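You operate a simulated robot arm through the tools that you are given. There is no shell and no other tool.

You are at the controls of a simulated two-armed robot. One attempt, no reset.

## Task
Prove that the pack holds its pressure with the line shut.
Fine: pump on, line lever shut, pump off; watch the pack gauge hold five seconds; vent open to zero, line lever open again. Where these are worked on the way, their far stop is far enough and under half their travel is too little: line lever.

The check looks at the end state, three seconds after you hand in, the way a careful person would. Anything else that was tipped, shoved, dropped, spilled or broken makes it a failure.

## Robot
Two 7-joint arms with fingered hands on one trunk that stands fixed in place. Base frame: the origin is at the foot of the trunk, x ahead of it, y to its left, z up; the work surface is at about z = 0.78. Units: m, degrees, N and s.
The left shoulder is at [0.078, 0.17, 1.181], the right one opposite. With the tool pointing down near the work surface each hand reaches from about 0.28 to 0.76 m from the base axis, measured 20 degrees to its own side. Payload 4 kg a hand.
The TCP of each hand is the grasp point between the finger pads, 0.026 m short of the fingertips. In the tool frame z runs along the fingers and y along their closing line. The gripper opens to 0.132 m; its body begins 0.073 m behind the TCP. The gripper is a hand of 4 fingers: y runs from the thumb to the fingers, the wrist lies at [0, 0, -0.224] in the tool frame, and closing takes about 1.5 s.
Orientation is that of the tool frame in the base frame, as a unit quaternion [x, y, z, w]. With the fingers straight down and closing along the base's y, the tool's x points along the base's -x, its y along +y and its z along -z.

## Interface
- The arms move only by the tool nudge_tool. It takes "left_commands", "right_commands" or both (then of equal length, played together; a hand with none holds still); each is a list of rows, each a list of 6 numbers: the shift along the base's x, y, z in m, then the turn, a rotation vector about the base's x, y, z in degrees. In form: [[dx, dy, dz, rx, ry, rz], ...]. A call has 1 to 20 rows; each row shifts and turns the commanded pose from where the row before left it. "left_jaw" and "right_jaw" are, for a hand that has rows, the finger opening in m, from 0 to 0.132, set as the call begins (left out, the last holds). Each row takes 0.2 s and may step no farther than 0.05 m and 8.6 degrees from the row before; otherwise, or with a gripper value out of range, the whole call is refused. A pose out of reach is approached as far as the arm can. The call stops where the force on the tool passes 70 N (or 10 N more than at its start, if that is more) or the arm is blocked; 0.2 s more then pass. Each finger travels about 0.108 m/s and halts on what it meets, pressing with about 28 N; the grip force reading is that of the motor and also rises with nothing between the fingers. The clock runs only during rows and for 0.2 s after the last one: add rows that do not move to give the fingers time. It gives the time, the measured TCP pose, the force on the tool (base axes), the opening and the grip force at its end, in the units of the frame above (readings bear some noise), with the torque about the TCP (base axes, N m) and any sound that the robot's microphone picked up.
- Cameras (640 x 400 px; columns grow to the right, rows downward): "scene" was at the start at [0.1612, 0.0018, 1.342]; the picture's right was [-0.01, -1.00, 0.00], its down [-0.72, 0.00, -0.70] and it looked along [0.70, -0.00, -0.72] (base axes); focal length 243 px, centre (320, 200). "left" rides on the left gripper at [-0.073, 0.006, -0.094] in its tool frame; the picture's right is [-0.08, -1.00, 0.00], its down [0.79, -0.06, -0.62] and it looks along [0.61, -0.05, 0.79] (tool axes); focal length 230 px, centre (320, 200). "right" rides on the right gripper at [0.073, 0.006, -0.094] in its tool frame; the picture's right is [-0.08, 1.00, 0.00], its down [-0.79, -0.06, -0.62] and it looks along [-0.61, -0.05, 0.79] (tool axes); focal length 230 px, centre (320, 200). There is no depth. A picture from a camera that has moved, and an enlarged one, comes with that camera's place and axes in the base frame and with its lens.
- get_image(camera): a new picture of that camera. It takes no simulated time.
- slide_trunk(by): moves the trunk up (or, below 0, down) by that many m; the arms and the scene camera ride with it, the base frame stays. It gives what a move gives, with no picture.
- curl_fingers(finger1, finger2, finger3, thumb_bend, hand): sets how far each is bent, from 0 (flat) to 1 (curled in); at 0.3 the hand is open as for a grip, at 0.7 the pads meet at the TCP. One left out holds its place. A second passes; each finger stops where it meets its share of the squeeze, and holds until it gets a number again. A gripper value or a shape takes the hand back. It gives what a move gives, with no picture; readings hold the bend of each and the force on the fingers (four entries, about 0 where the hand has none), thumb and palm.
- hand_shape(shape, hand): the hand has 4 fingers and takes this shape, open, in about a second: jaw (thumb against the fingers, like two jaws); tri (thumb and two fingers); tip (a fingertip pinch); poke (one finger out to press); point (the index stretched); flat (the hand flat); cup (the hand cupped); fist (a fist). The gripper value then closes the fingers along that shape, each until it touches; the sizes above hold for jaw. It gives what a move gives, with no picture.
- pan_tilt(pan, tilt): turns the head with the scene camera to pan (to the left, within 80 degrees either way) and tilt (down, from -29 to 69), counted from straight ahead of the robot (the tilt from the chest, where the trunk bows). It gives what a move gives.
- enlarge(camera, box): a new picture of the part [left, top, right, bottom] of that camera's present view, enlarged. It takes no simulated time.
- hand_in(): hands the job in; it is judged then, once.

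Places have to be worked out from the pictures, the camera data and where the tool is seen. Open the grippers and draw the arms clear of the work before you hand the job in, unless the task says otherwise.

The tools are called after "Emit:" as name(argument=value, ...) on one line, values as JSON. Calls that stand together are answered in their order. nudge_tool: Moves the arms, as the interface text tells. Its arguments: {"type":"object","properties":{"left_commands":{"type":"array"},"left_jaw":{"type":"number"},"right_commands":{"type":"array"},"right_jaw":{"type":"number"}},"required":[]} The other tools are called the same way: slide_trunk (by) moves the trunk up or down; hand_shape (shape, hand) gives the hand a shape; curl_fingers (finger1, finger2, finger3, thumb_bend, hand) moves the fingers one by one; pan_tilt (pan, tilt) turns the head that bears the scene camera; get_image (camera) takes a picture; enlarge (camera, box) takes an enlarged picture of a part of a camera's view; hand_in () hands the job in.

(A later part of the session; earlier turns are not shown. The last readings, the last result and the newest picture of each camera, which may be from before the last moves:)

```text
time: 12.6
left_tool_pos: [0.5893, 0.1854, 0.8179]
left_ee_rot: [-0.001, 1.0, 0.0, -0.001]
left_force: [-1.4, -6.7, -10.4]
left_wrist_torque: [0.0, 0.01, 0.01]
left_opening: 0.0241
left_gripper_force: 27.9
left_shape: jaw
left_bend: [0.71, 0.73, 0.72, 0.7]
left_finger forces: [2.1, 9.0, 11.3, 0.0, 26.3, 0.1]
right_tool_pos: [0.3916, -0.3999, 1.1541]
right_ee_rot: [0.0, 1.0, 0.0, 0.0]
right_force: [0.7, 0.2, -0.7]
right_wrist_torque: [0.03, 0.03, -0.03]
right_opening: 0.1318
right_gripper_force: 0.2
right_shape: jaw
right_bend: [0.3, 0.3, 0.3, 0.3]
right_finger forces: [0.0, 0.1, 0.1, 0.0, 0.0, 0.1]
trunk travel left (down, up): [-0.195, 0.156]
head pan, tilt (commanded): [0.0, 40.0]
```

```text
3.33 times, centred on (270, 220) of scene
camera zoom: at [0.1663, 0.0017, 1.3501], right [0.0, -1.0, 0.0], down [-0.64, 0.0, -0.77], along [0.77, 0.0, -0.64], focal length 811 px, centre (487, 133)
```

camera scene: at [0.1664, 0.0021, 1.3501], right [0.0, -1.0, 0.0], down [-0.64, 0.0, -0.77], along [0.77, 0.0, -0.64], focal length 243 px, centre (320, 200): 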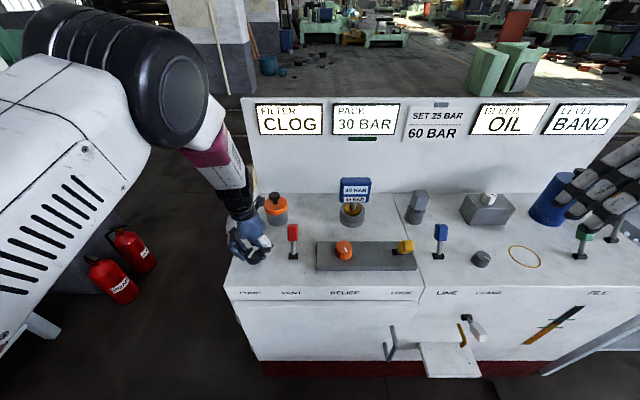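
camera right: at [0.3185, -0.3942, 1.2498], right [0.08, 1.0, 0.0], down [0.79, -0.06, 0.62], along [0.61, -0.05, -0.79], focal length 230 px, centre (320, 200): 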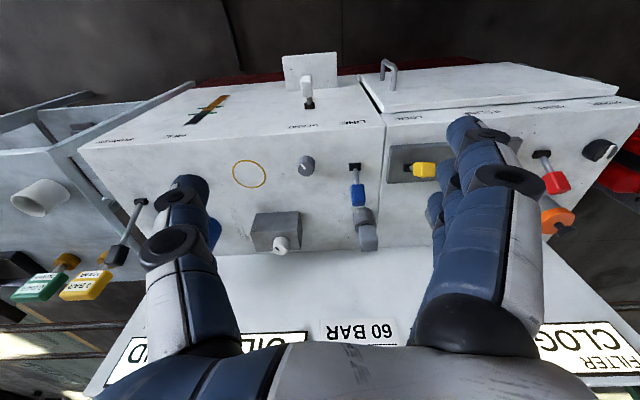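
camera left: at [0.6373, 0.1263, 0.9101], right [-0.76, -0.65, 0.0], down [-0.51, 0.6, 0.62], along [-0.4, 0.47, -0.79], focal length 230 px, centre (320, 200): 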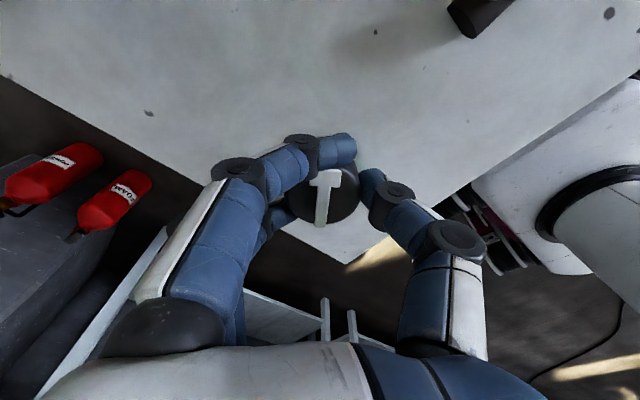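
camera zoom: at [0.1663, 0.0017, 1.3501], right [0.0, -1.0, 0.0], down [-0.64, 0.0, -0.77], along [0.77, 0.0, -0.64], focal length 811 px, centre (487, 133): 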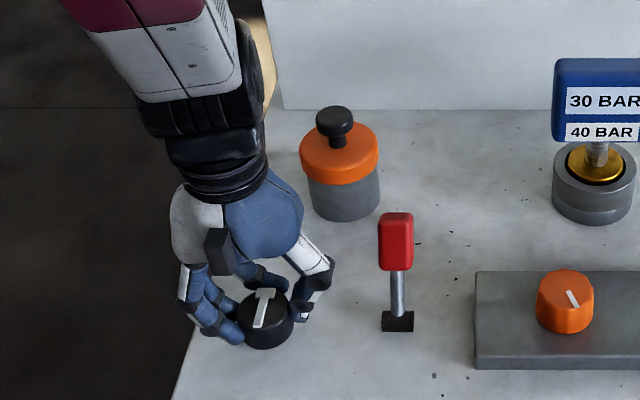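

The pack holds about 30 BAR with the pump off. Leaving the left hand on the pump knob, I bring the right hand above the blue line lever, whose handle I place near (0.636, −0.337, 0.85).

Emit:
nudge_tool(right_commands=[[0.03, 0.008, -0.02, 0, 0, 0], [0.03, 0.008, -0.025, 0, 0, 0], [0.03, 0.008, -0.025, 0, 0, 0], [0.03, 0.008, -0.025, 0, 0, 0], [0.03, 0.008, -0.025, 0, 0, 0], [0.03, 0.008, -0.025, 0, 0, 0], [0.03, 0.008, -0.025, 0, 0, 0], [0.034, 0.007, -0.025, 0, 0, 0], [0, 0, 0, 0, 0, 0]], right_jaw=0.08)

Emit:
get_image(camera="scene")

Emit:
get_image(camera="right")

```text
time: 14.6
left_tool_pos: [0.589, 0.1849, 0.8182]
left_ee_rot: [0.0, 1.0, 0.0, -0.001]
left_force: [-1.2, -8.2, -7.5]
left_wrist_torque: [-0.06, 0.01, 0.01]
left_opening: 0.0243
left_gripper_force: 28.3
left_shape: jaw
left_bend: [0.71, 0.73, 0.72, 0.7]
left_finger forces: [1.8, 9.1, 11.5, 0.0, 27.3, 0.0]
right_tool_pos: [0.6355, -0.3373, 0.9574]
right_ee_rot: [-0.001, 1.0, -0.001, -0.002]
right_force: [-0.4, -0.7, -0.7]
right_wrist_torque: [-0.06, -0.01, 0.02]
right_opening: 0.0806
right_gripper_force: 0.1
right_shape: jaw
right_bend: [0.71, 0.71, 0.71, 0.69]
right_finger forces: [0.1, 0.0, 0.1, 0.0, 0.1, 0.0]
trunk travel left (down, up): [-0.195, 0.156]
head pan, tilt (commanded): [0.0, 40.0]
```

```text
taken
camera scene: at [0.1665, 0.0017, 1.3501], right [0.0, -1.0, 0.0], down [-0.64, 0.0, -0.77], along [0.77, 0.0, -0.64], focal length 243 px, centre (320, 200)
```

scene: 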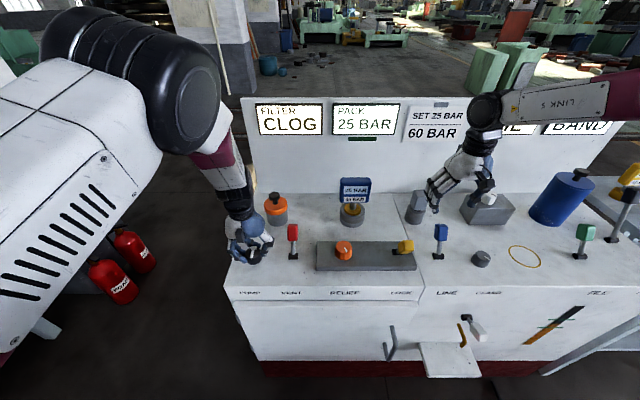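

```text
taken
camera right: at [0.5635, -0.3322, 1.0532], right [0.08, 1.0, 0.0], down [0.79, -0.06, 0.62], along [0.61, -0.05, -0.79], focal length 230 px, centre (320, 200)
```

right: 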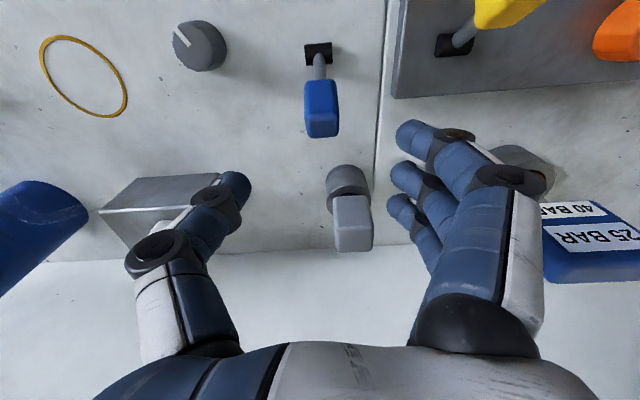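

The pack has eased to 25 BAR with the line open. From the right wrist view the blue handle's middle is near (0.622, −0.336, 0.845), so I lower the right hand around it without closing yet.

Emit:
nudge_tool(right_commands=[[-0.013, 0.001, -0.03, 0, 0, 0], [0, 0, -0.03, 0, 0, 0], [0, 0, -0.03, 0, 0, 0], [0, 0, -0.018, 0, 0, 0], [0, 0, 0, 0, 0, 0]], right_jaw=0.08)

Emit:
get_image(camera="right")

Emit:
enlarge(camera="scene", box=[380, 150, 540, 270])

Emit:
enlarge(camera="scene", box=[240, 90, 640, 230])

```text
time: 15.8
left_tool_pos: [0.5892, 0.1844, 0.8169]
left_ee_rot: [0.0, 1.0, 0.0, -0.001]
left_force: [-0.7, -8.8, -9.5]
left_wrist_torque: [-0.04, -0.01, 0.02]
left_opening: 0.0241
left_gripper_force: 28.1
left_shape: jaw
left_bend: [0.71, 0.73, 0.72, 0.7]
left_finger forces: [2.0, 9.3, 11.4, 0.1, 27.3, 0.0]
right_tool_pos: [0.6238, -0.3352, 0.849]
right_ee_rot: [0.001, 1.0, 0.0, 0.0]
right_force: [-0.3, -0.3, -0.5]
right_wrist_torque: [0.02, -0.01, -0.02]
right_opening: 0.0805
right_gripper_force: 0.0
right_shape: jaw
right_bend: [0.71, 0.71, 0.71, 0.69]
right_finger forces: [0.0, 0.0, 0.1, 0.0, 0.0, 0.0]
trunk travel left (down, up): [-0.195, 0.156]
head pan, tilt (commanded): [0.0, 40.0]
```

```text
taken
camera right: at [0.5504, -0.3293, 0.944], right [0.08, 1.0, 0.0], down [0.79, -0.06, 0.62], along [0.61, -0.05, -0.79], focal length 230 px, centre (320, 200)
```

right: 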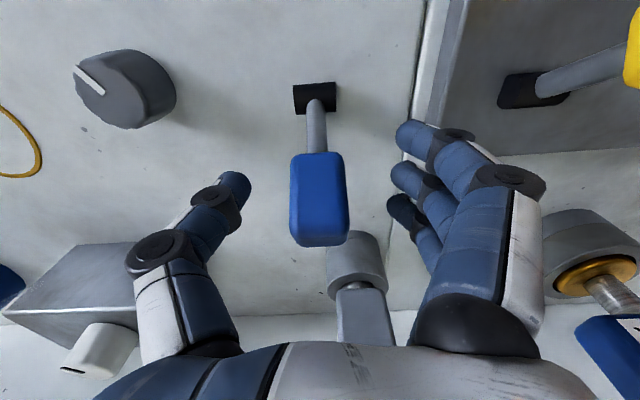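

```text
3.33 times, centred on (460, 210) of scene
camera zoom: at [0.1663, 0.0016, 1.3501], right [0.0, -1.0, 0.0], down [-0.64, 0.0, -0.77], along [0.77, 0.0, -0.64], focal length 811 px, centre (-147, 167)
```

zoom: 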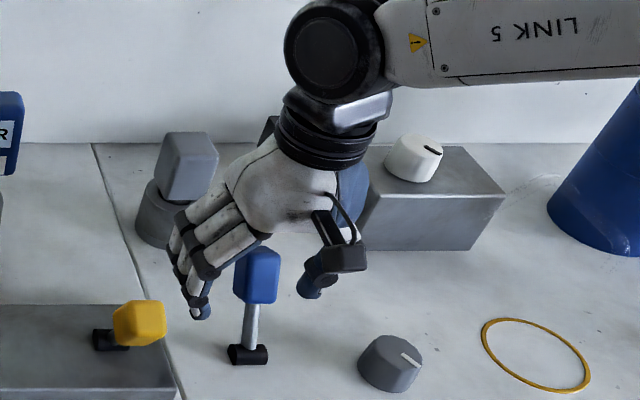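

```text
1.60 times, centred on (440, 160) of scene
camera zoom: at [0.1663, 0.0016, 1.3501], right [0.0, -1.0, 0.0], down [-0.64, 0.0, -0.77], along [0.77, 0.0, -0.64], focal length 389 px, centre (128, 264)
```

zoom: 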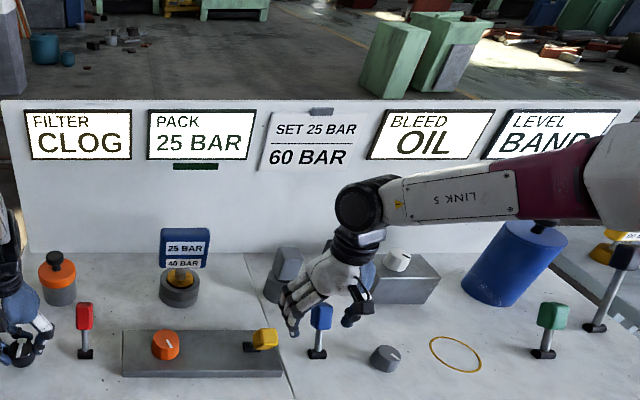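

The blue handle sits right at the right hand's TCP. I close the right fingers on it gently without moving.

Emit:
nudge_tool(right_commands=[[0, 0, 0, 0, 0, 0], [0, 0, 0, 0, 0, 0], [0, 0, 0, 0, 0, 0], [0, 0, 0, 0, 0, 0], [0, 0, 0, 0, 0, 0]], right_jaw=0.02)

Emit:
get_image(camera="right")

Emit:
get_image(camera="scene")

```text
time: 17.0
left_tool_pos: [0.5887, 0.1849, 0.8166]
left_ee_rot: [0.0, 1.0, 0.0, -0.001]
left_force: [-1.0, -7.4, -7.0]
left_wrist_torque: [-0.07, 0.03, 0.05]
left_opening: 0.0241
left_gripper_force: 27.8
left_shape: jaw
left_bend: [0.71, 0.73, 0.72, 0.7]
left_finger forces: [1.9, 9.2, 11.7, 0.0, 26.8, 0.0]
right_tool_pos: [0.6225, -0.3356, 0.8486]
right_ee_rot: [0.0, 1.0, 0.0, -0.002]
right_force: [-0.1, 0.2, -3.9]
right_wrist_torque: [-0.25, -0.02, -0.03]
right_opening: 0.0156
right_gripper_force: 27.9
right_shape: jaw
right_bend: [0.72, 0.73, 0.66, 0.7]
right_finger forces: [8.1, 8.8, 7.3, 0.0, 25.4, 0.0]
trunk travel left (down, up): [-0.195, 0.156]
head pan, tilt (commanded): [0.0, 40.0]
```

```text
taken
camera right: at [0.5503, -0.3295, 0.9439], right [0.08, 1.0, 0.0], down [0.79, -0.06, 0.62], along [0.61, -0.05, -0.79], focal length 230 px, centre (320, 200)
```

right: 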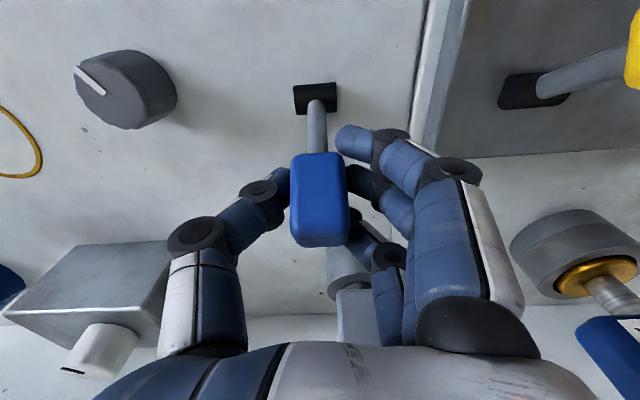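

```text
taken
camera scene: at [0.1664, 0.0014, 1.3501], right [0.0, -1.0, 0.0], down [-0.64, 0.0, -0.77], along [0.77, 0.0, -0.64], focal length 243 px, centre (320, 200)
```

scene: 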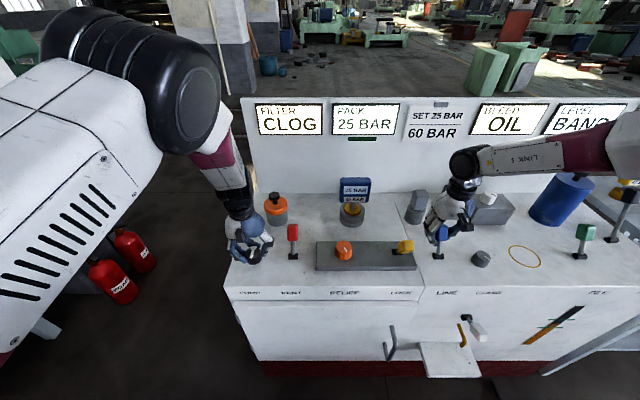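

The handle is gripped. Now I run both together: the left hand turns the pump knob on (about −54°), and right after it the right hand draws the line lever along its arc toward the robot.

Emit:
nudge_tool(left_commands=[[0, -0.0005, 0, 0, 0, -8.5], [0, -0.0005, 0, 0, 0, -8.5], [0, -0.0005, 0, 0, 0, -8.5], [0, -0.0005, 0, 0, 0, -8.5], [0, -0.0005, 0, 0, 0, -8.5], [0, -0.0005, 0, 0, 0, -8.5], [0, 0, 0, 0, 0, -3], [0, 0, 0, 0, 0, 0], [0, 0, 0, 0, 0, 0], [0, 0, 0, 0, 0, 0], [0, 0, 0, 0, 0, 0], [0, 0, 0, 0, 0, 0]], right_commands=[[0, 0, 0, 0, 0, 0], [0, 0, 0, 0, 0, 0], [0, 0, 0, 0, 0, 0], [0, 0, 0, 0, 0, 0], [0, 0, 0, 0, 0, 0], [-0.0106, 0, 0.005, 0, -5, 0], [-0.0114, 0, 0.003, 0, -5, 0], [-0.0115, 0, 0.001, 0, -5, 0], [-0.0115, 0, -0.001, 0, -5, 0], [-0.0114, 0, -0.003, 0, -5, 0], [-0.0106, 0, -0.005, 0, -5, 0], [0, 0, 0, 0, 0, 0]])

Emit:
get_image(camera="scene")

Emit:
get_image(camera="right")

Emit:
enlarge(camera="scene", box=[240, 95, 400, 215])

Emit:
enlarge(camera="scene", box=[380, 150, 540, 270])

```text
time: 19.6
left_tool_pos: [0.5896, 0.1819, 0.8174]
left_ee_rot: [0.454, 0.891, -0.002, -0.002]
left_force: [-11.6, -7.0, -11.2]
left_wrist_torque: [-0.09, 0.16, 0.02]
left_opening: 0.0248
left_gripper_force: 27.9
left_shape: jaw
left_bend: [0.71, 0.73, 0.72, 0.7]
left_finger forces: [1.4, 7.9, 10.8, 0.1, 29.5, 0.1]
right_tool_pos: [0.5588, -0.3356, 0.8519]
right_ee_rot: [0.0, 0.965, 0.0, 0.262]
right_force: [21.4, -10.0, 14.1]
right_wrist_torque: [-0.16, -0.46, 0.0]
right_opening: 0.0148
right_gripper_force: 28.0
right_shape: jaw
right_bend: [0.72, 0.73, 0.69, 0.7]
right_finger forces: [6.7, 9.9, 0.0, 0.1, 27.4, 0.0]
trunk travel left (down, up): [-0.195, 0.156]
head pan, tilt (commanded): [0.0, 40.0]
```

```text
taken
camera scene: at [0.1663, 0.001, 1.3503], right [0.0, -1.0, 0.0], down [-0.64, 0.0, -0.77], along [0.77, 0.0, -0.64], focal length 243 px, centre (320, 200)
```

scene: 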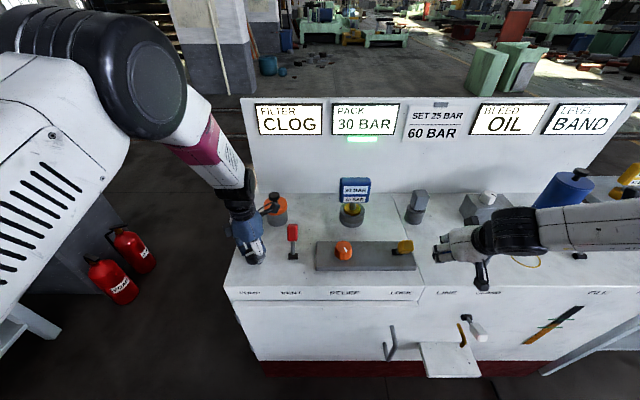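

```text
taken
camera right: at [0.4486, -0.3301, 0.8969], right [0.07, 1.0, 0.04], down [0.37, -0.06, 0.93], along [0.93, -0.05, -0.37], focal length 230 px, centre (320, 200)
```

right: 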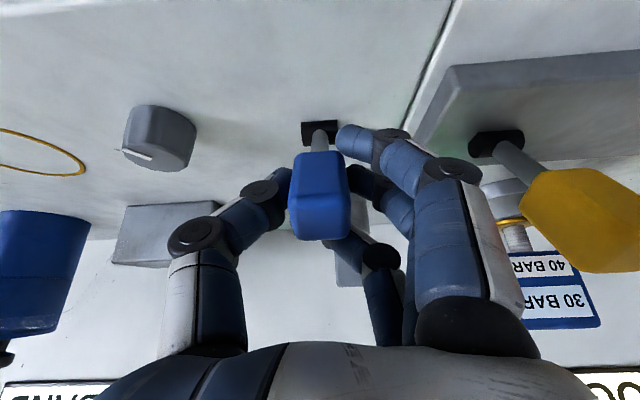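

```text
3.33 times, centred on (320, 155) of scene
camera zoom: at [0.1663, 0.001, 1.3503], right [0.0, -1.0, 0.0], down [-0.64, 0.0, -0.77], along [0.77, 0.0, -0.64], focal length 811 px, centre (320, 350)
```

zoom: 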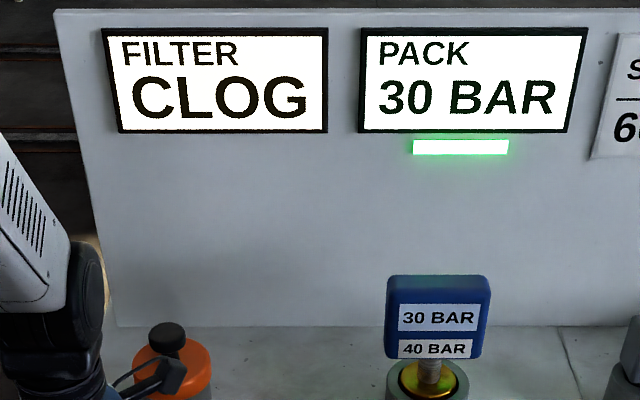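

```text
3.33 times, centred on (460, 210) of scene
camera zoom: at [0.1663, 0.001, 1.3503], right [0.0, -1.0, 0.0], down [-0.64, 0.0, -0.77], along [0.77, 0.0, -0.64], focal length 811 px, centre (-147, 167)
```

zoom: 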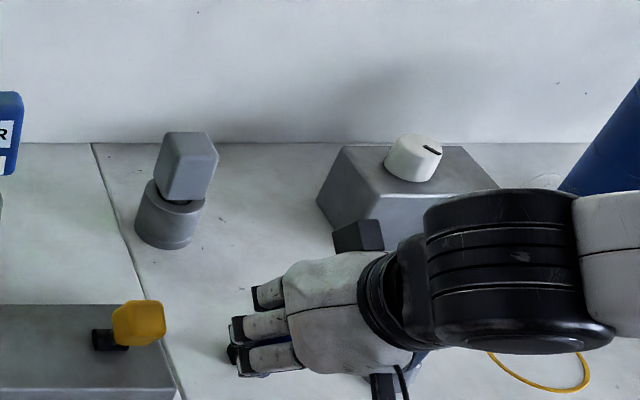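

The lamp is on, PACK reads 30 BAR, and the line lever has swung over to about −26° with 21 N against my pull, which suggests it is near its stop. I nudge it slightly further to be sure of the stop and turn the pump off in the same call.

Emit:
nudge_tool(left_commands=[[0, 0, 0, 0, 0, 0], [0, 0, 0, 0, 0, 0], [0, 0.0005, 0, 0, 0, 8.5], [0, 0.0005, 0, 0, 0, 8.5], [0, 0.0005, 0, 0, 0, 8.5], [0, 0.0005, 0, 0, 0, 8.5], [0, 0.0005, 0, 0, 0, 8.5], [0, 0.0005, 0, 0, 0, 8.5], [0, 0, 0, 0, 0, 3]], right_commands=[[-0.003, 0, -0.0015, 0, 0, 0], [-0.003, 0, -0.0015, 0, 0, 0], [0, 0, 0, 0, 0, 0], [0, 0, 0, 0, 0, 0], [0, 0, 0, 0, 0, 0], [0, 0, 0, 0, 0, 0], [0, 0, 0, 0, 0, 0], [0, 0, 0, 0, 0, 0], [0, 0, 0, 0, 0, 0]])

Emit:
get_image(camera="scene")

Emit:
get_image(camera="right")

Emit:
enlarge(camera="scene", box=[240, 95, 400, 215])

Emit:
enlarge(camera="scene", box=[190, 160, 350, 280])

```text
time: 21.6
left_tool_pos: [0.5902, 0.1854, 0.8179]
left_ee_rot: [-0.001, 1.0, 0.001, -0.001]
left_force: [-5.3, -2.3, -11.1]
left_wrist_torque: [0.07, 0.09, -0.03]
left_opening: 0.0239
left_gripper_force: 27.7
left_shape: jaw
left_bend: [0.71, 0.73, 0.72, 0.7]
left_finger forces: [1.0, 10.1, 13.4, 0.0, 23.1, 0.1]
right_tool_pos: [0.5538, -0.3359, 0.8486]
right_ee_rot: [0.001, 0.965, -0.002, 0.262]
right_force: [30.5, -15.4, 25.2]
right_wrist_torque: [-0.21, -0.35, -0.14]
right_opening: 0.0139
right_gripper_force: 28.8
right_shape: jaw
right_bend: [0.75, 0.73, 0.69, 0.7]
right_finger forces: [0.1, 10.6, 12.3, 0.1, 26.6, 0.0]
trunk travel left (down, up): [-0.195, 0.156]
head pan, tilt (commanded): [0.0, 40.0]
```

```text
taken
camera scene: at [0.167, 0.0018, 1.3501], right [0.0, -1.0, 0.0], down [-0.64, 0.0, -0.77], along [0.77, 0.0, -0.64], focal length 243 px, centre (320, 200)
```

scene: 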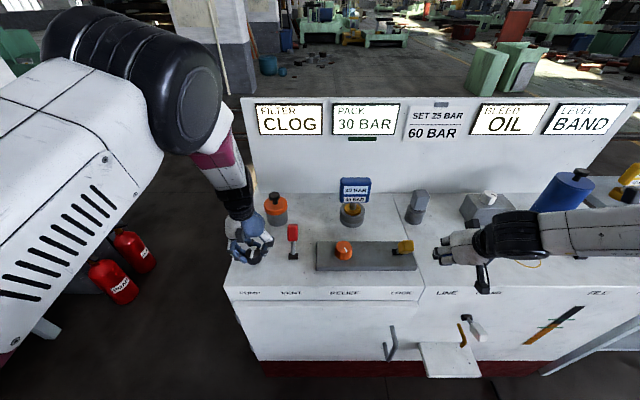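

```text
taken
camera right: at [0.4439, -0.3304, 0.8933], right [0.07, 1.0, 0.04], down [0.37, -0.06, 0.93], along [0.93, -0.05, -0.37], focal length 230 px, centre (320, 200)
```

right: 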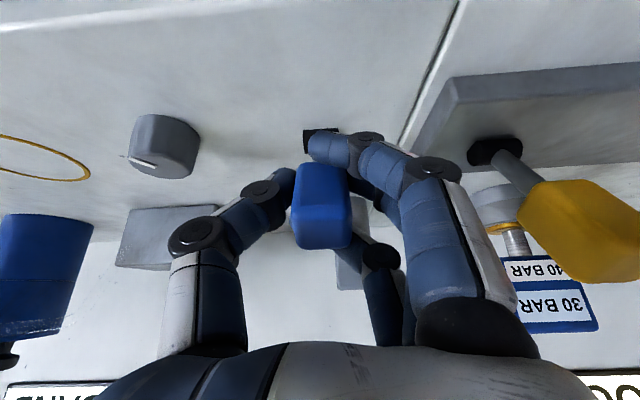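

```text
3.33 times, centred on (320, 155) of scene
camera zoom: at [0.167, 0.0018, 1.3501], right [0.0, -1.0, 0.0], down [-0.64, 0.0, -0.77], along [0.77, 0.0, -0.64], focal length 811 px, centre (320, 350)
```

zoom: 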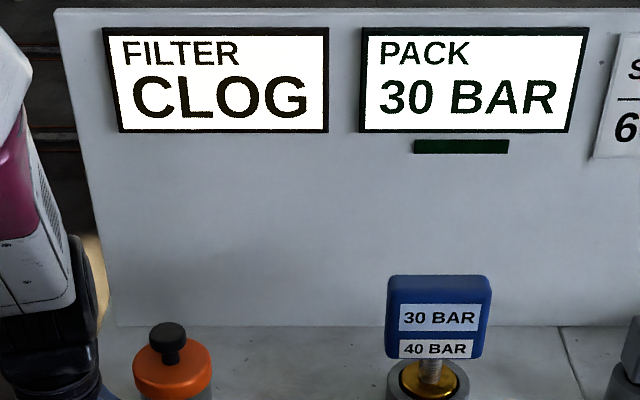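

```text
3.33 times, centred on (270, 220) of scene
camera zoom: at [0.167, 0.0018, 1.3501], right [0.0, -1.0, 0.0], down [-0.64, 0.0, -0.77], along [0.77, 0.0, -0.64], focal length 811 px, centre (487, 133)
```

zoom: 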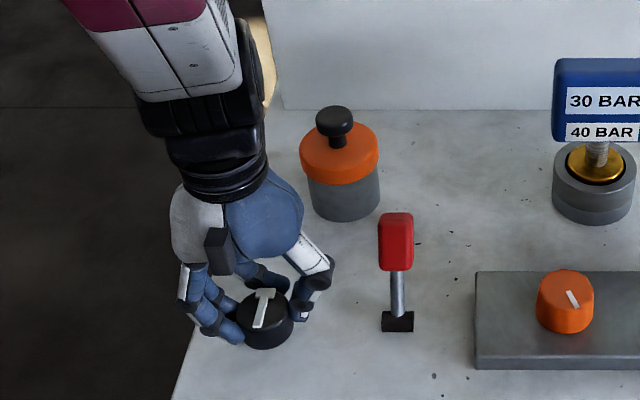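

Pump lamp off, knob back, PACK 30 BAR with the line lever pulled over. I pull the line lever a few mm more to check for the stop, then start watching the gauge.

Emit:
nudge_tool(right_commands=[[-0.003, 0, -0.002, 0, -3, 0], [-0.003, 0, -0.002, 0, -3, 0], [0, 0, 0, 0, 0, 0]])

Emit:
get_image(camera="right")

Emit:
enlarge(camera="scene", box=[240, 95, 400, 215])

```text
time: 22.4
left_tool_pos: [0.5908, 0.1846, 0.8166]
left_ee_rot: [-0.001, 1.0, 0.0, -0.003]
left_force: [-16.4, -2.4, 3.6]
left_wrist_torque: [0.08, 0.31, -0.02]
left_opening: 0.0241
left_gripper_force: 28.1
left_shape: jaw
left_bend: [0.71, 0.73, 0.72, 0.7]
left_finger forces: [0.5, 10.2, 16.8, 0.0, 24.0, 0.1]
right_tool_pos: [0.5537, -0.338, 0.8487]
right_ee_rot: [0.001, 0.948, -0.001, 0.317]
right_force: [65.6, -10.8, 20.4]
right_wrist_torque: [0.27, 1.19, -1.08]
right_opening: 0.0129
right_gripper_force: 28.6
right_shape: jaw
right_bend: [0.75, 0.72, 0.67, 0.71]
right_finger forces: [0.0, 12.3, 64.8, 0.0, 22.2, 0.0]
trunk travel left (down, up): [-0.195, 0.156]
head pan, tilt (commanded): [0.0, 40.0]
```

```text
taken
camera right: at [0.439, -0.3315, 0.8802], right [0.06, 1.0, 0.04], down [0.26, -0.06, 0.96], along [0.96, -0.05, -0.26], focal length 230 px, centre (320, 200)
```

right: 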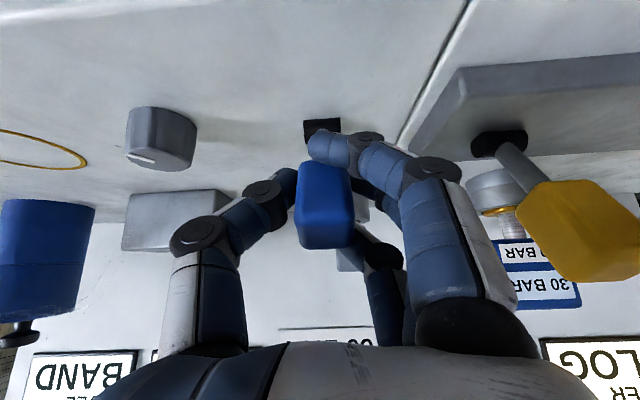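

```text
3.33 times, centred on (320, 155) of scene
camera zoom: at [0.169, 0.0015, 1.3499], right [0.0, -1.0, 0.0], down [-0.65, 0.0, -0.76], along [0.76, 0.0, -0.65], focal length 811 px, centre (320, 350)
```

zoom: 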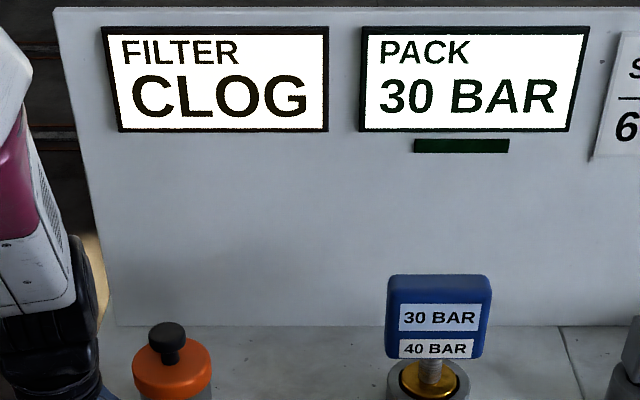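

65 N with no further movement, so the line lever is on its far stop. I ease the load off, and keep watching the gauge.

Emit:
nudge_tool(right_commands=[[0.003, 0, 0.002, 0, 3, 0], [0.003, 0, 0.002, 0, 3, 0], [0.003, 0, 0.001, 0, 0, 0], [0, 0, 0, 0, 0, 0]])

Emit:
enlarge(camera="scene", box=[240, 95, 400, 215])

```text
time: 23.4
left_tool_pos: [0.5901, 0.1843, 0.8172]
left_ee_rot: [0.0, 1.0, 0.0, 0.0]
left_force: [-1.1, -3.2, -11.8]
left_wrist_torque: [0.1, 0.03, -0.01]
left_opening: 0.024
left_gripper_force: 28.1
left_shape: jaw
left_bend: [0.71, 0.73, 0.72, 0.7]
left_finger forces: [1.3, 10.6, 12.6, 0.0, 24.1, 0.1]
right_tool_pos: [0.5546, -0.3349, 0.8486]
right_ee_rot: [0.001, 0.966, -0.001, 0.259]
right_force: [18.5, -18.9, 24.8]
right_wrist_torque: [-0.28, -0.37, -0.1]
right_opening: 0.0135
right_gripper_force: 28.4
right_shape: jaw
right_bend: [0.75, 0.73, 0.69, 0.7]
right_finger forces: [0.0, 9.8, 7.2, 0.0, 29.8, 0.1]
trunk travel left (down, up): [-0.195, 0.156]
head pan, tilt (commanded): [0.0, 40.0]
```

```text
3.33 times, centred on (320, 155) of scene
camera zoom: at [0.1664, 0.0014, 1.3501], right [0.0, -1.0, 0.0], down [-0.64, 0.0, -0.77], along [0.77, 0.0, -0.64], focal length 811 px, centre (320, 350)
```

zoom: 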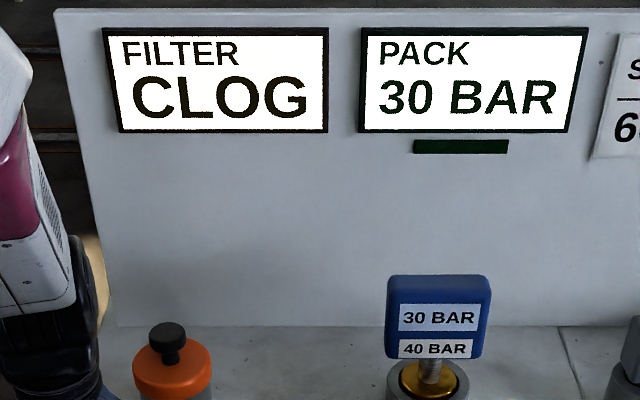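

PACK still holds at 30 BAR. Keeping the right hand still, I release the pump knob with the left hand and raise it straight up, while time passes for the hold.

Emit:
nudge_tool(left_commands=[[0, 0, 0, 0, 0, 0], [0, 0, 0, 0, 0, 0], [0, 0, 0, 0, 0, 0], [0, 0, 0, 0, 0, 0], [0, 0, 0, 0, 0, 0], [0, 0, 0.02, 0, 0, 0], [0, 0, 0.03, 0, 0, 0], [0, 0, 0.03, 0, 0, 0], [0, 0, 0.03, 0, 0, 0], [0, 0, 0, 0, 0, 0]], left_jaw=0.09)

Emit:
get_image(camera="scene")

Emit:
enlarge(camera="scene", box=[240, 95, 400, 215])

Emit:
enlarge(camera="scene", box=[190, 160, 350, 280])

```text
time: 25.6
left_tool_pos: [0.5894, 0.1848, 0.9274]
left_ee_rot: [0.0, 1.0, 0.0, 0.0]
left_force: [-0.2, -0.2, 0.2]
left_wrist_torque: [0.01, -0.02, 0.02]
left_opening: 0.0898
left_gripper_force: 0.1
left_shape: jaw
left_bend: [0.69, 0.69, 0.69, 0.65]
left_finger forces: [0.0, 0.1, 0.1, 0.0, 0.0, 0.0]
right_tool_pos: [0.5543, -0.3364, 0.8476]
right_ee_rot: [0.001, 0.966, -0.001, 0.259]
right_force: [22.5, -18.1, 20.6]
right_wrist_torque: [-0.18, -0.32, -0.16]
right_opening: 0.0136
right_gripper_force: 27.9
right_shape: jaw
right_bend: [0.75, 0.73, 0.69, 0.7]
right_finger forces: [0.1, 9.9, 8.6, 0.0, 28.6, 0.0]
trunk travel left (down, up): [-0.195, 0.156]
head pan, tilt (commanded): [0.0, 40.0]
```

```text
taken
camera scene: at [0.166, 0.0013, 1.3502], right [0.0, -1.0, 0.0], down [-0.64, 0.0, -0.77], along [0.77, 0.0, -0.64], focal length 243 px, centre (320, 200)
```

scene: 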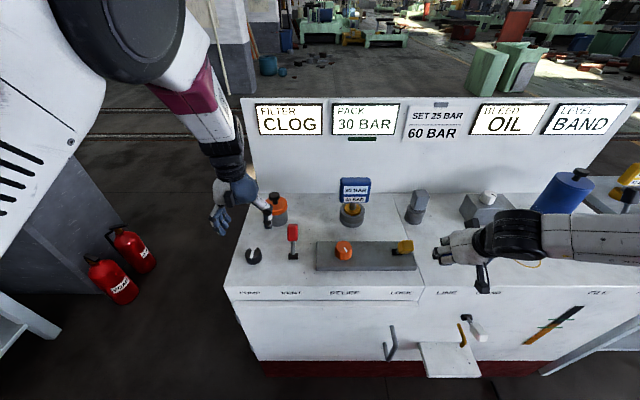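

```text
3.33 times, centred on (320, 155) of scene
camera zoom: at [0.166, 0.0013, 1.3502], right [0.0, -1.0, 0.0], down [-0.64, 0.0, -0.77], along [0.77, 0.0, -0.64], focal length 811 px, centre (320, 350)
```

zoom: 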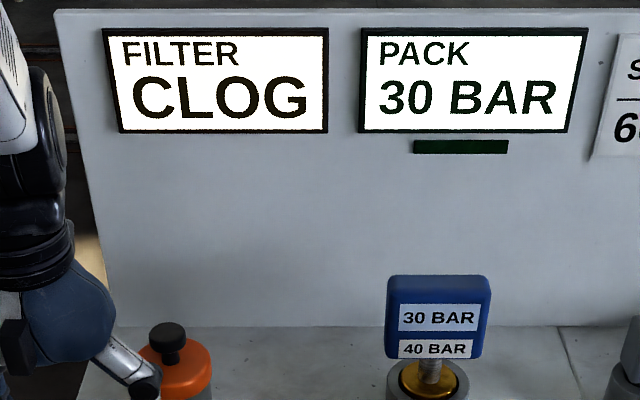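

```text
3.33 times, centred on (270, 220) of scene
camera zoom: at [0.166, 0.0013, 1.3502], right [0.0, -1.0, 0.0], down [-0.64, 0.0, -0.77], along [0.77, 0.0, -0.64], focal length 811 px, centre (487, 133)
```

zoom: 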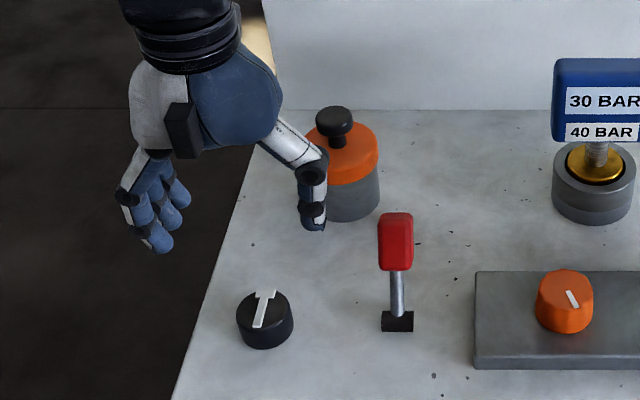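

The pump knob is back in its original position and PACK still shows 30 BAR. I move the left hand over to above the red vent lever (handle near (0.628, 0.079, 0.845)).

Emit:
nudge_tool(left_commands=[[0, -0.01, 0.03, 0, 0, 0], [0.008, -0.02, 0.01, 0, 0, 0], [0.01, -0.02, 0, 0, 0, 0], [0.01, -0.02, 0, 0, 0, 0], [0.01, -0.02, 0, 0, 0, 0], [0, -0.016, 0, 0, 0, 0], [0, 0, 0, 0, 0, 0]], left_jaw=0.08)

Emit:
get_image(camera="left")

Emit:
get_image(camera="scene")

```text
time: 27.4
left_tool_pos: [0.6391, 0.1088, 0.9757]
left_ee_rot: [-0.036, 0.999, -0.026, 0.0]
left_force: [0.4, -0.2, 0.7]
left_wrist_torque: [0.0, 0.01, 0.0]
left_opening: 0.0805
left_gripper_force: 0.1
left_shape: jaw
left_bend: [0.71, 0.71, 0.71, 0.69]
left_finger forces: [0.1, 0.0, 0.0, 0.1, 0.1, 0.0]
right_tool_pos: [0.5562, -0.3377, 0.8483]
right_ee_rot: [0.002, 0.965, -0.002, 0.261]
right_force: [5.2, -11.0, 6.4]
right_wrist_torque: [-0.09, -0.05, -0.08]
right_opening: 0.0132
right_gripper_force: 28.4
right_shape: jaw
right_bend: [0.75, 0.73, 0.69, 0.7]
right_finger forces: [0.0, 11.8, 3.3, 0.1, 24.3, 0.1]
trunk travel left (down, up): [-0.195, 0.156]
head pan, tilt (commanded): [0.0, 40.0]
stopped in row 7 (left hand): the arm was blocked; the commanded pose is now the measured one
```

```text
taken
camera left: at [0.7112, 0.1236, 1.0679], right [0.15, -0.99, 0.05], down [-0.78, -0.09, 0.62], along [-0.61, -0.13, -0.78], focal length 230 px, centre (320, 200)
```

left: 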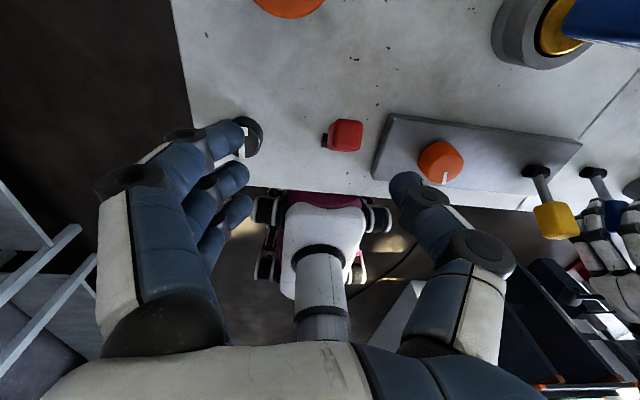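

```text
taken
camera scene: at [0.1658, 0.0019, 1.3498], right [0.0, -1.0, 0.0], down [-0.64, 0.0, -0.77], along [0.77, 0.0, -0.64], focal length 243 px, centre (320, 200)
```

scene: 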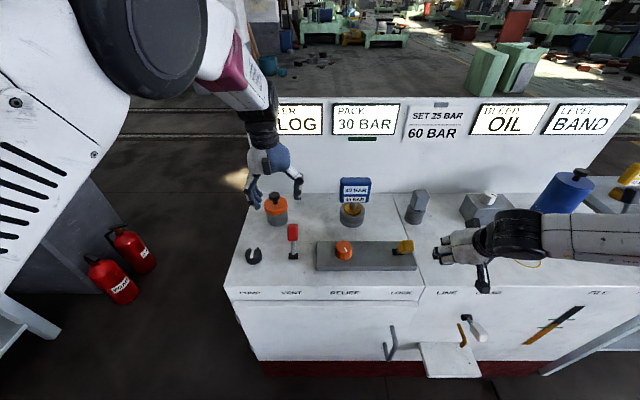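

Pack still at 30 BAR after more than six seconds with the line shut and pump off. The left arm got blocked by its own posture near y = 0.1, so I back off slightly and yaw the hand clockwise. The fingers can then reach behind the vent lever fore-aft.

Emit:
nudge_tool(left_commands=[[-0.01, 0.005, 0.005, 0, 0, 0], [-0.01, 0, 0, 0, 0, -8], [-0.01, 0, 0, 0, 0, -8], [-0.005, 0, 0, 0, 0, -8], [0, 0, 0, 0, 0, -8], [0, 0, 0, 0, 0, -8], [0, 0, 0, 0, 0, 0]], left_jaw=0.1)

Emit:
get_image(camera="scene")

```text
time: 29.0
left_tool_pos: [0.6043, 0.1095, 0.9804]
left_ee_rot: [0.313, 0.95, -0.021, -0.008]
left_force: [-0.4, 0.4, 0.5]
left_wrist_torque: [-0.03, 0.0, -0.03]
left_opening: 0.0998
left_gripper_force: 0.1
left_shape: jaw
left_bend: [0.63, 0.63, 0.63, 0.59]
left_finger forces: [0.1, 0.0, 0.0, 0.1, 0.1, 0.0]
right_tool_pos: [0.5551, -0.3364, 0.848]
right_ee_rot: [0.001, 0.966, -0.001, 0.26]
right_force: [13.7, -18.1, 9.5]
right_wrist_torque: [-0.2, -0.13, -0.16]
right_opening: 0.0133
right_gripper_force: 27.8
right_shape: jaw
right_bend: [0.75, 0.73, 0.69, 0.7]
right_finger forces: [0.0, 10.0, 6.1, 0.1, 28.4, 0.0]
trunk travel left (down, up): [-0.195, 0.156]
head pan, tilt (commanded): [0.0, 40.0]
```

```text
taken
camera scene: at [0.166, 0.0008, 1.3502], right [0.0, -1.0, 0.0], down [-0.64, 0.0, -0.77], along [0.77, 0.0, -0.64], focal length 243 px, centre (320, 200)
```

scene: 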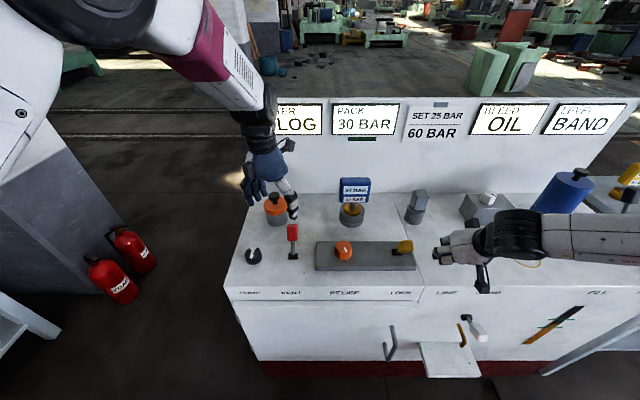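

The yaw works. I continue to about −78° and shift to y ≈ 0.08.

Emit:
nudge_tool(left_commands=[[0, -0.006, 0, 0, 0, -8], [0, -0.006, 0, 0, 0, -8], [0, -0.006, 0, 0, 0, -8], [0, -0.006, 0, 0, 0, -8], [0, -0.006, 0, 0, 0, -8], [0, 0, 0, 0, 0, 0]], left_jaw=0.1)

Emit:
get_image(camera="scene")

Emit:
get_image(camera="left")

```text
time: 30.4
left_tool_pos: [0.6038, 0.0792, 0.9802]
left_ee_rot: [0.618, 0.786, -0.018, -0.016]
left_force: [0.1, 0.3, 0.3]
left_wrist_torque: [-0.02, -0.01, 0.01]
left_opening: 0.0997
left_gripper_force: 0.0
left_shape: jaw
left_bend: [0.63, 0.63, 0.63, 0.59]
left_finger forces: [0.1, 0.1, 0.0, 0.0, 0.0, 0.0]
right_tool_pos: [0.5534, -0.337, 0.8488]
right_ee_rot: [0.002, 0.966, 0.0, 0.26]
right_force: [15.0, -17.9, 11.8]
right_wrist_torque: [-0.2, -0.16, -0.15]
right_opening: 0.014
right_gripper_force: 28.0
right_shape: jaw
right_bend: [0.75, 0.73, 0.69, 0.7]
right_finger forces: [0.0, 10.0, 7.0, 0.1, 28.3, 0.0]
trunk travel left (down, up): [-0.195, 0.156]
head pan, tilt (commanded): [0.0, 40.0]
```

```text
taken
camera scene: at [0.166, 0.0009, 1.3502], right [0.0, -1.0, 0.0], down [-0.64, 0.0, -0.77], along [0.77, 0.0, -0.64], focal length 243 px, centre (320, 200)
```

scene: 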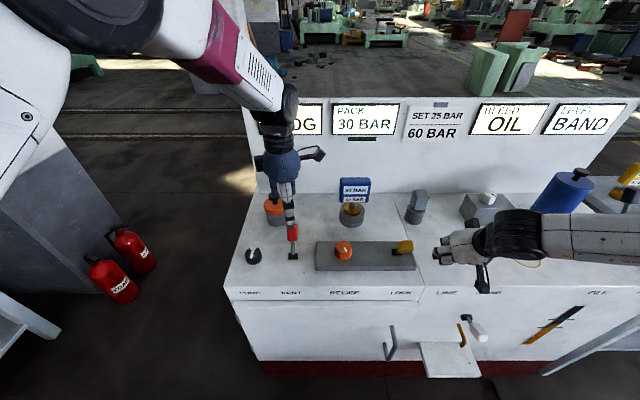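

```text
taken
camera left: at [0.6305, 0.0103, 1.0728], right [-0.95, -0.31, 0.05], down [-0.22, 0.75, 0.62], along [-0.23, 0.58, -0.78], focal length 230 px, centre (320, 200)
```

left: 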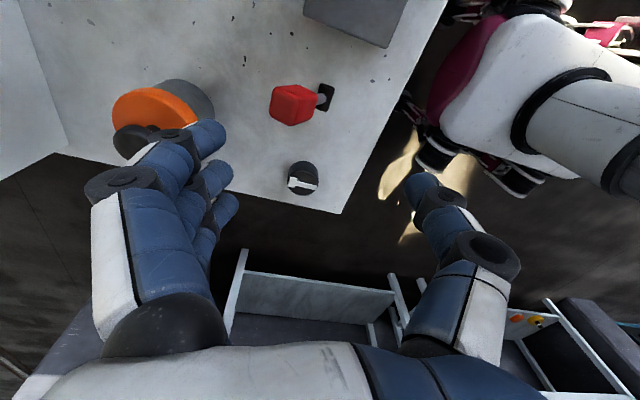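

The red handle's end is near (0.631, 0.076, 0.865) and its hinge near (0.589, 0.075). I square the hand to about −90° yaw, open wider and centre it over the lever before descending.

Emit:
nudge_tool(left_commands=[[0.004, -0.001, 0, 0, 0, -6], [0.004, -0.002, -0.01, 0, 0, -6], [0, 0, -0.02, 0, 0, 0], [0, 0, -0.02, 0, 0, 0], [0, 0, 0, 0, 0, 0]], left_jaw=0.12)

Emit:
get_image(camera="left")

Emit:
get_image(camera="scene")

Emit:
enlarge(camera="scene", box=[220, 150, 380, 270])

```text
time: 31.6
left_tool_pos: [0.6128, 0.0765, 0.9303]
left_ee_rot: [0.696, 0.718, -0.016, -0.018]
left_force: [-0.2, -0.5, 0.9]
left_wrist_torque: [-0.01, -0.02, 0.01]
left_opening: 0.1198
left_gripper_force: 0.1
left_shape: jaw
left_bend: [0.47, 0.47, 0.47, 0.43]
left_finger forces: [0.0, 0.0, 0.0, 0.0, 0.0, 0.1]
right_tool_pos: [0.5548, -0.3376, 0.8477]
right_ee_rot: [0.001, 0.966, -0.001, 0.26]
right_force: [14.7, -17.4, 12.2]
right_wrist_torque: [-0.21, -0.14, -0.17]
right_opening: 0.0136
right_gripper_force: 27.9
right_shape: jaw
right_bend: [0.75, 0.73, 0.69, 0.7]
right_finger forces: [0.0, 10.2, 7.4, 0.0, 28.3, 0.0]
trunk travel left (down, up): [-0.195, 0.156]
head pan, tilt (commanded): [0.0, 40.0]
```

```text
taken
camera left: at [0.6242, 0.0036, 1.0238], right [-0.99, -0.11, 0.05], down [-0.06, 0.78, 0.62], along [-0.1, 0.61, -0.78], focal length 230 px, centre (320, 200)
```

left: 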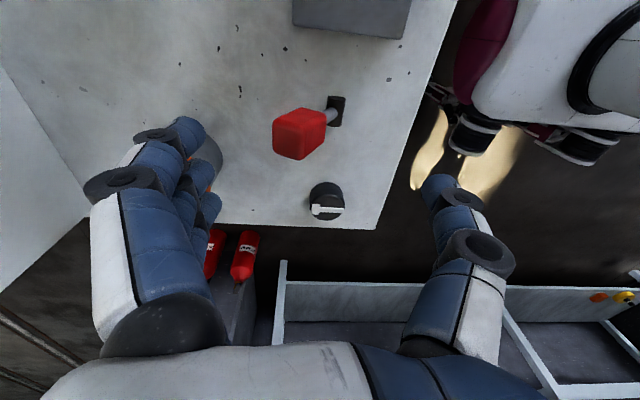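

```text
taken
camera scene: at [0.166, 0.0009, 1.3502], right [0.0, -1.0, 0.0], down [-0.64, 0.0, -0.77], along [0.77, 0.0, -0.64], focal length 243 px, centre (320, 200)
```

scene: 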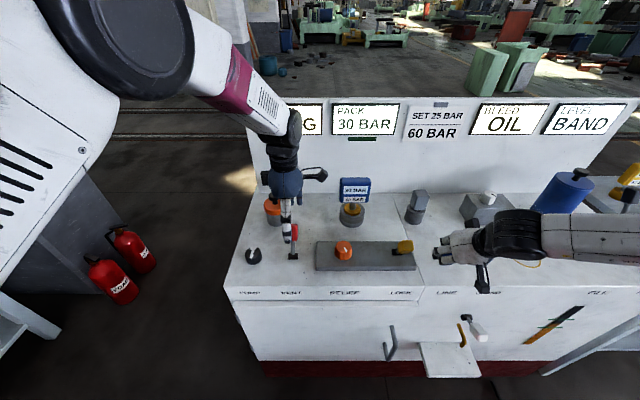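

```text
3.33 times, centred on (300, 210) of scene
camera zoom: at [0.166, 0.0009, 1.3502], right [0.0, -1.0, 0.0], down [-0.64, 0.0, -0.77], along [0.77, 0.0, -0.64], focal length 811 px, centre (387, 167)
```

zoom: 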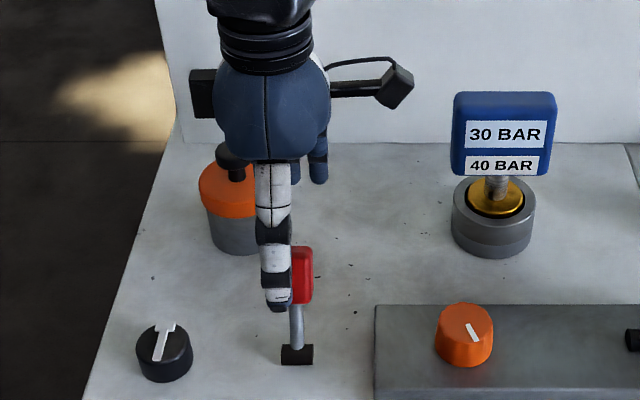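

The lever sits between thumb (front) and fingers (behind), well clear of the filter. I descend to TCP z ≈ 0.855.

Emit:
nudge_tool(left_commands=[[0, 0, -0.025, 0, 0, 0], [0, 0, -0.025, 0, 0, 0], [0, 0, -0.025, 0, 0, 0], [0, 0, 0, 0, 0, 0]], left_jaw=0.12)

Emit:
get_image(camera="left")

Emit:
enlarge(camera="scene", box=[220, 150, 380, 270])

```text
time: 32.6
left_tool_pos: [0.6112, 0.0755, 0.8546]
left_ee_rot: [0.695, 0.718, -0.017, -0.018]
left_force: [-0.1, -0.8, -0.1]
left_wrist_torque: [0.01, -0.01, 0.03]
left_opening: 0.1199
left_gripper_force: 0.0
left_shape: jaw
left_bend: [0.47, 0.47, 0.47, 0.43]
left_finger forces: [0.1, 0.0, 0.0, 0.0, 0.0, 0.0]
right_tool_pos: [0.5543, -0.337, 0.8479]
right_ee_rot: [0.001, 0.966, 0.001, 0.26]
right_force: [15.2, -18.3, 12.1]
right_wrist_torque: [-0.23, -0.15, -0.2]
right_opening: 0.0137
right_gripper_force: 28.2
right_shape: jaw
right_bend: [0.75, 0.73, 0.69, 0.7]
right_finger forces: [0.1, 10.2, 7.7, 0.0, 28.2, 0.1]
trunk travel left (down, up): [-0.195, 0.156]
head pan, tilt (commanded): [0.0, 40.0]
```

```text
taken
camera left: at [0.6235, 0.0036, 0.9471], right [-0.99, -0.11, 0.05], down [-0.06, 0.78, 0.62], along [-0.1, 0.61, -0.78], focal length 230 px, centre (320, 200)
```

left: 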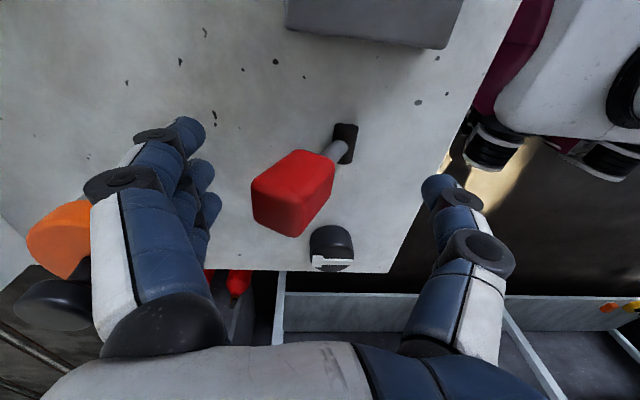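

```text
3.33 times, centred on (300, 210) of scene
camera zoom: at [0.166, 0.001, 1.3502], right [0.0, -1.0, 0.0], down [-0.64, 0.0, -0.77], along [0.77, 0.0, -0.64], focal length 811 px, centre (387, 167)
```

zoom: 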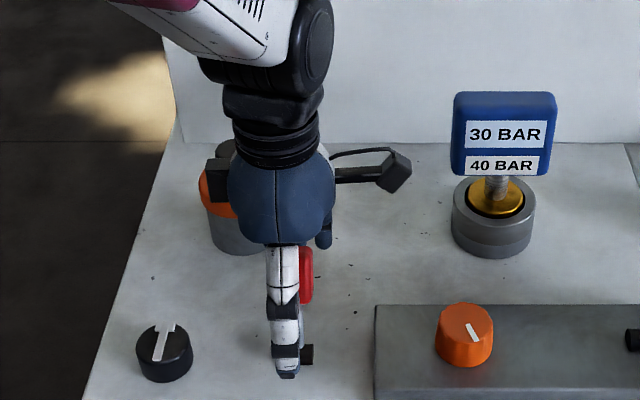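

The lever is caged between thumb and fingers. I draw the hand toward the robot so the fingers behind pull the vent lever over, in steps.

Emit:
nudge_tool(left_commands=[[-0.012, 0, 0, 0, 0, 0], [-0.012, 0, 0, 0, 0, 0], [-0.012, 0, 0, 0, 0, 0], [-0.012, 0, 0, 0, 0, 0], [0, 0, 0, 0, 0, 0]], left_jaw=0.12)

Emit:
get_image(camera="left")

Emit:
get_image(camera="scene")

```text
time: 33.8
left_tool_pos: [0.5644, 0.076, 0.8574]
left_ee_rot: [0.696, 0.718, -0.014, -0.015]
left_force: [13.3, -5.0, 19.0]
left_wrist_torque: [0.01, -1.16, -0.28]
left_opening: 0.12
left_gripper_force: 0.1
left_shape: jaw
left_bend: [0.45, 0.44, 0.47, 0.43]
left_finger forces: [8.1, 11.0, 0.1, 0.1, 0.0, 0.1]
right_tool_pos: [0.5541, -0.3363, 0.8484]
right_ee_rot: [0.001, 0.966, 0.001, 0.26]
right_force: [16.8, -15.4, 8.2]
right_wrist_torque: [-0.15, -0.1, -0.2]
right_opening: 0.0133
right_gripper_force: 27.5
right_shape: jaw
right_bend: [0.75, 0.73, 0.69, 0.7]
right_finger forces: [0.0, 10.7, 8.0, 0.0, 26.1, 0.0]
trunk travel left (down, up): [-0.195, 0.156]
head pan, tilt (commanded): [0.0, 40.0]
```

```text
taken
camera left: at [0.5762, 0.0036, 0.9495], right [-0.99, -0.11, 0.04], down [-0.06, 0.78, 0.62], along [-0.1, 0.61, -0.78], focal length 230 px, centre (320, 200)
```

left: 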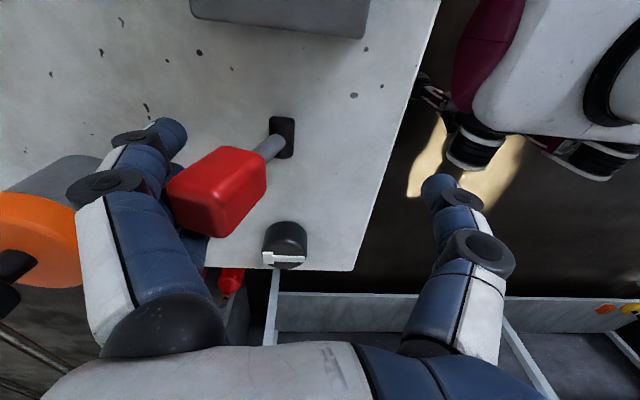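

```text
taken
camera scene: at [0.1659, 0.0003, 1.3505], right [0.0, -1.0, 0.0], down [-0.64, 0.0, -0.77], along [0.77, 0.0, -0.64], focal length 243 px, centre (320, 200)
```

scene: 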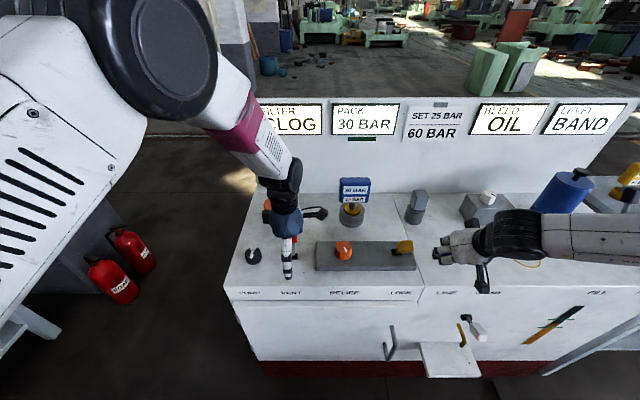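

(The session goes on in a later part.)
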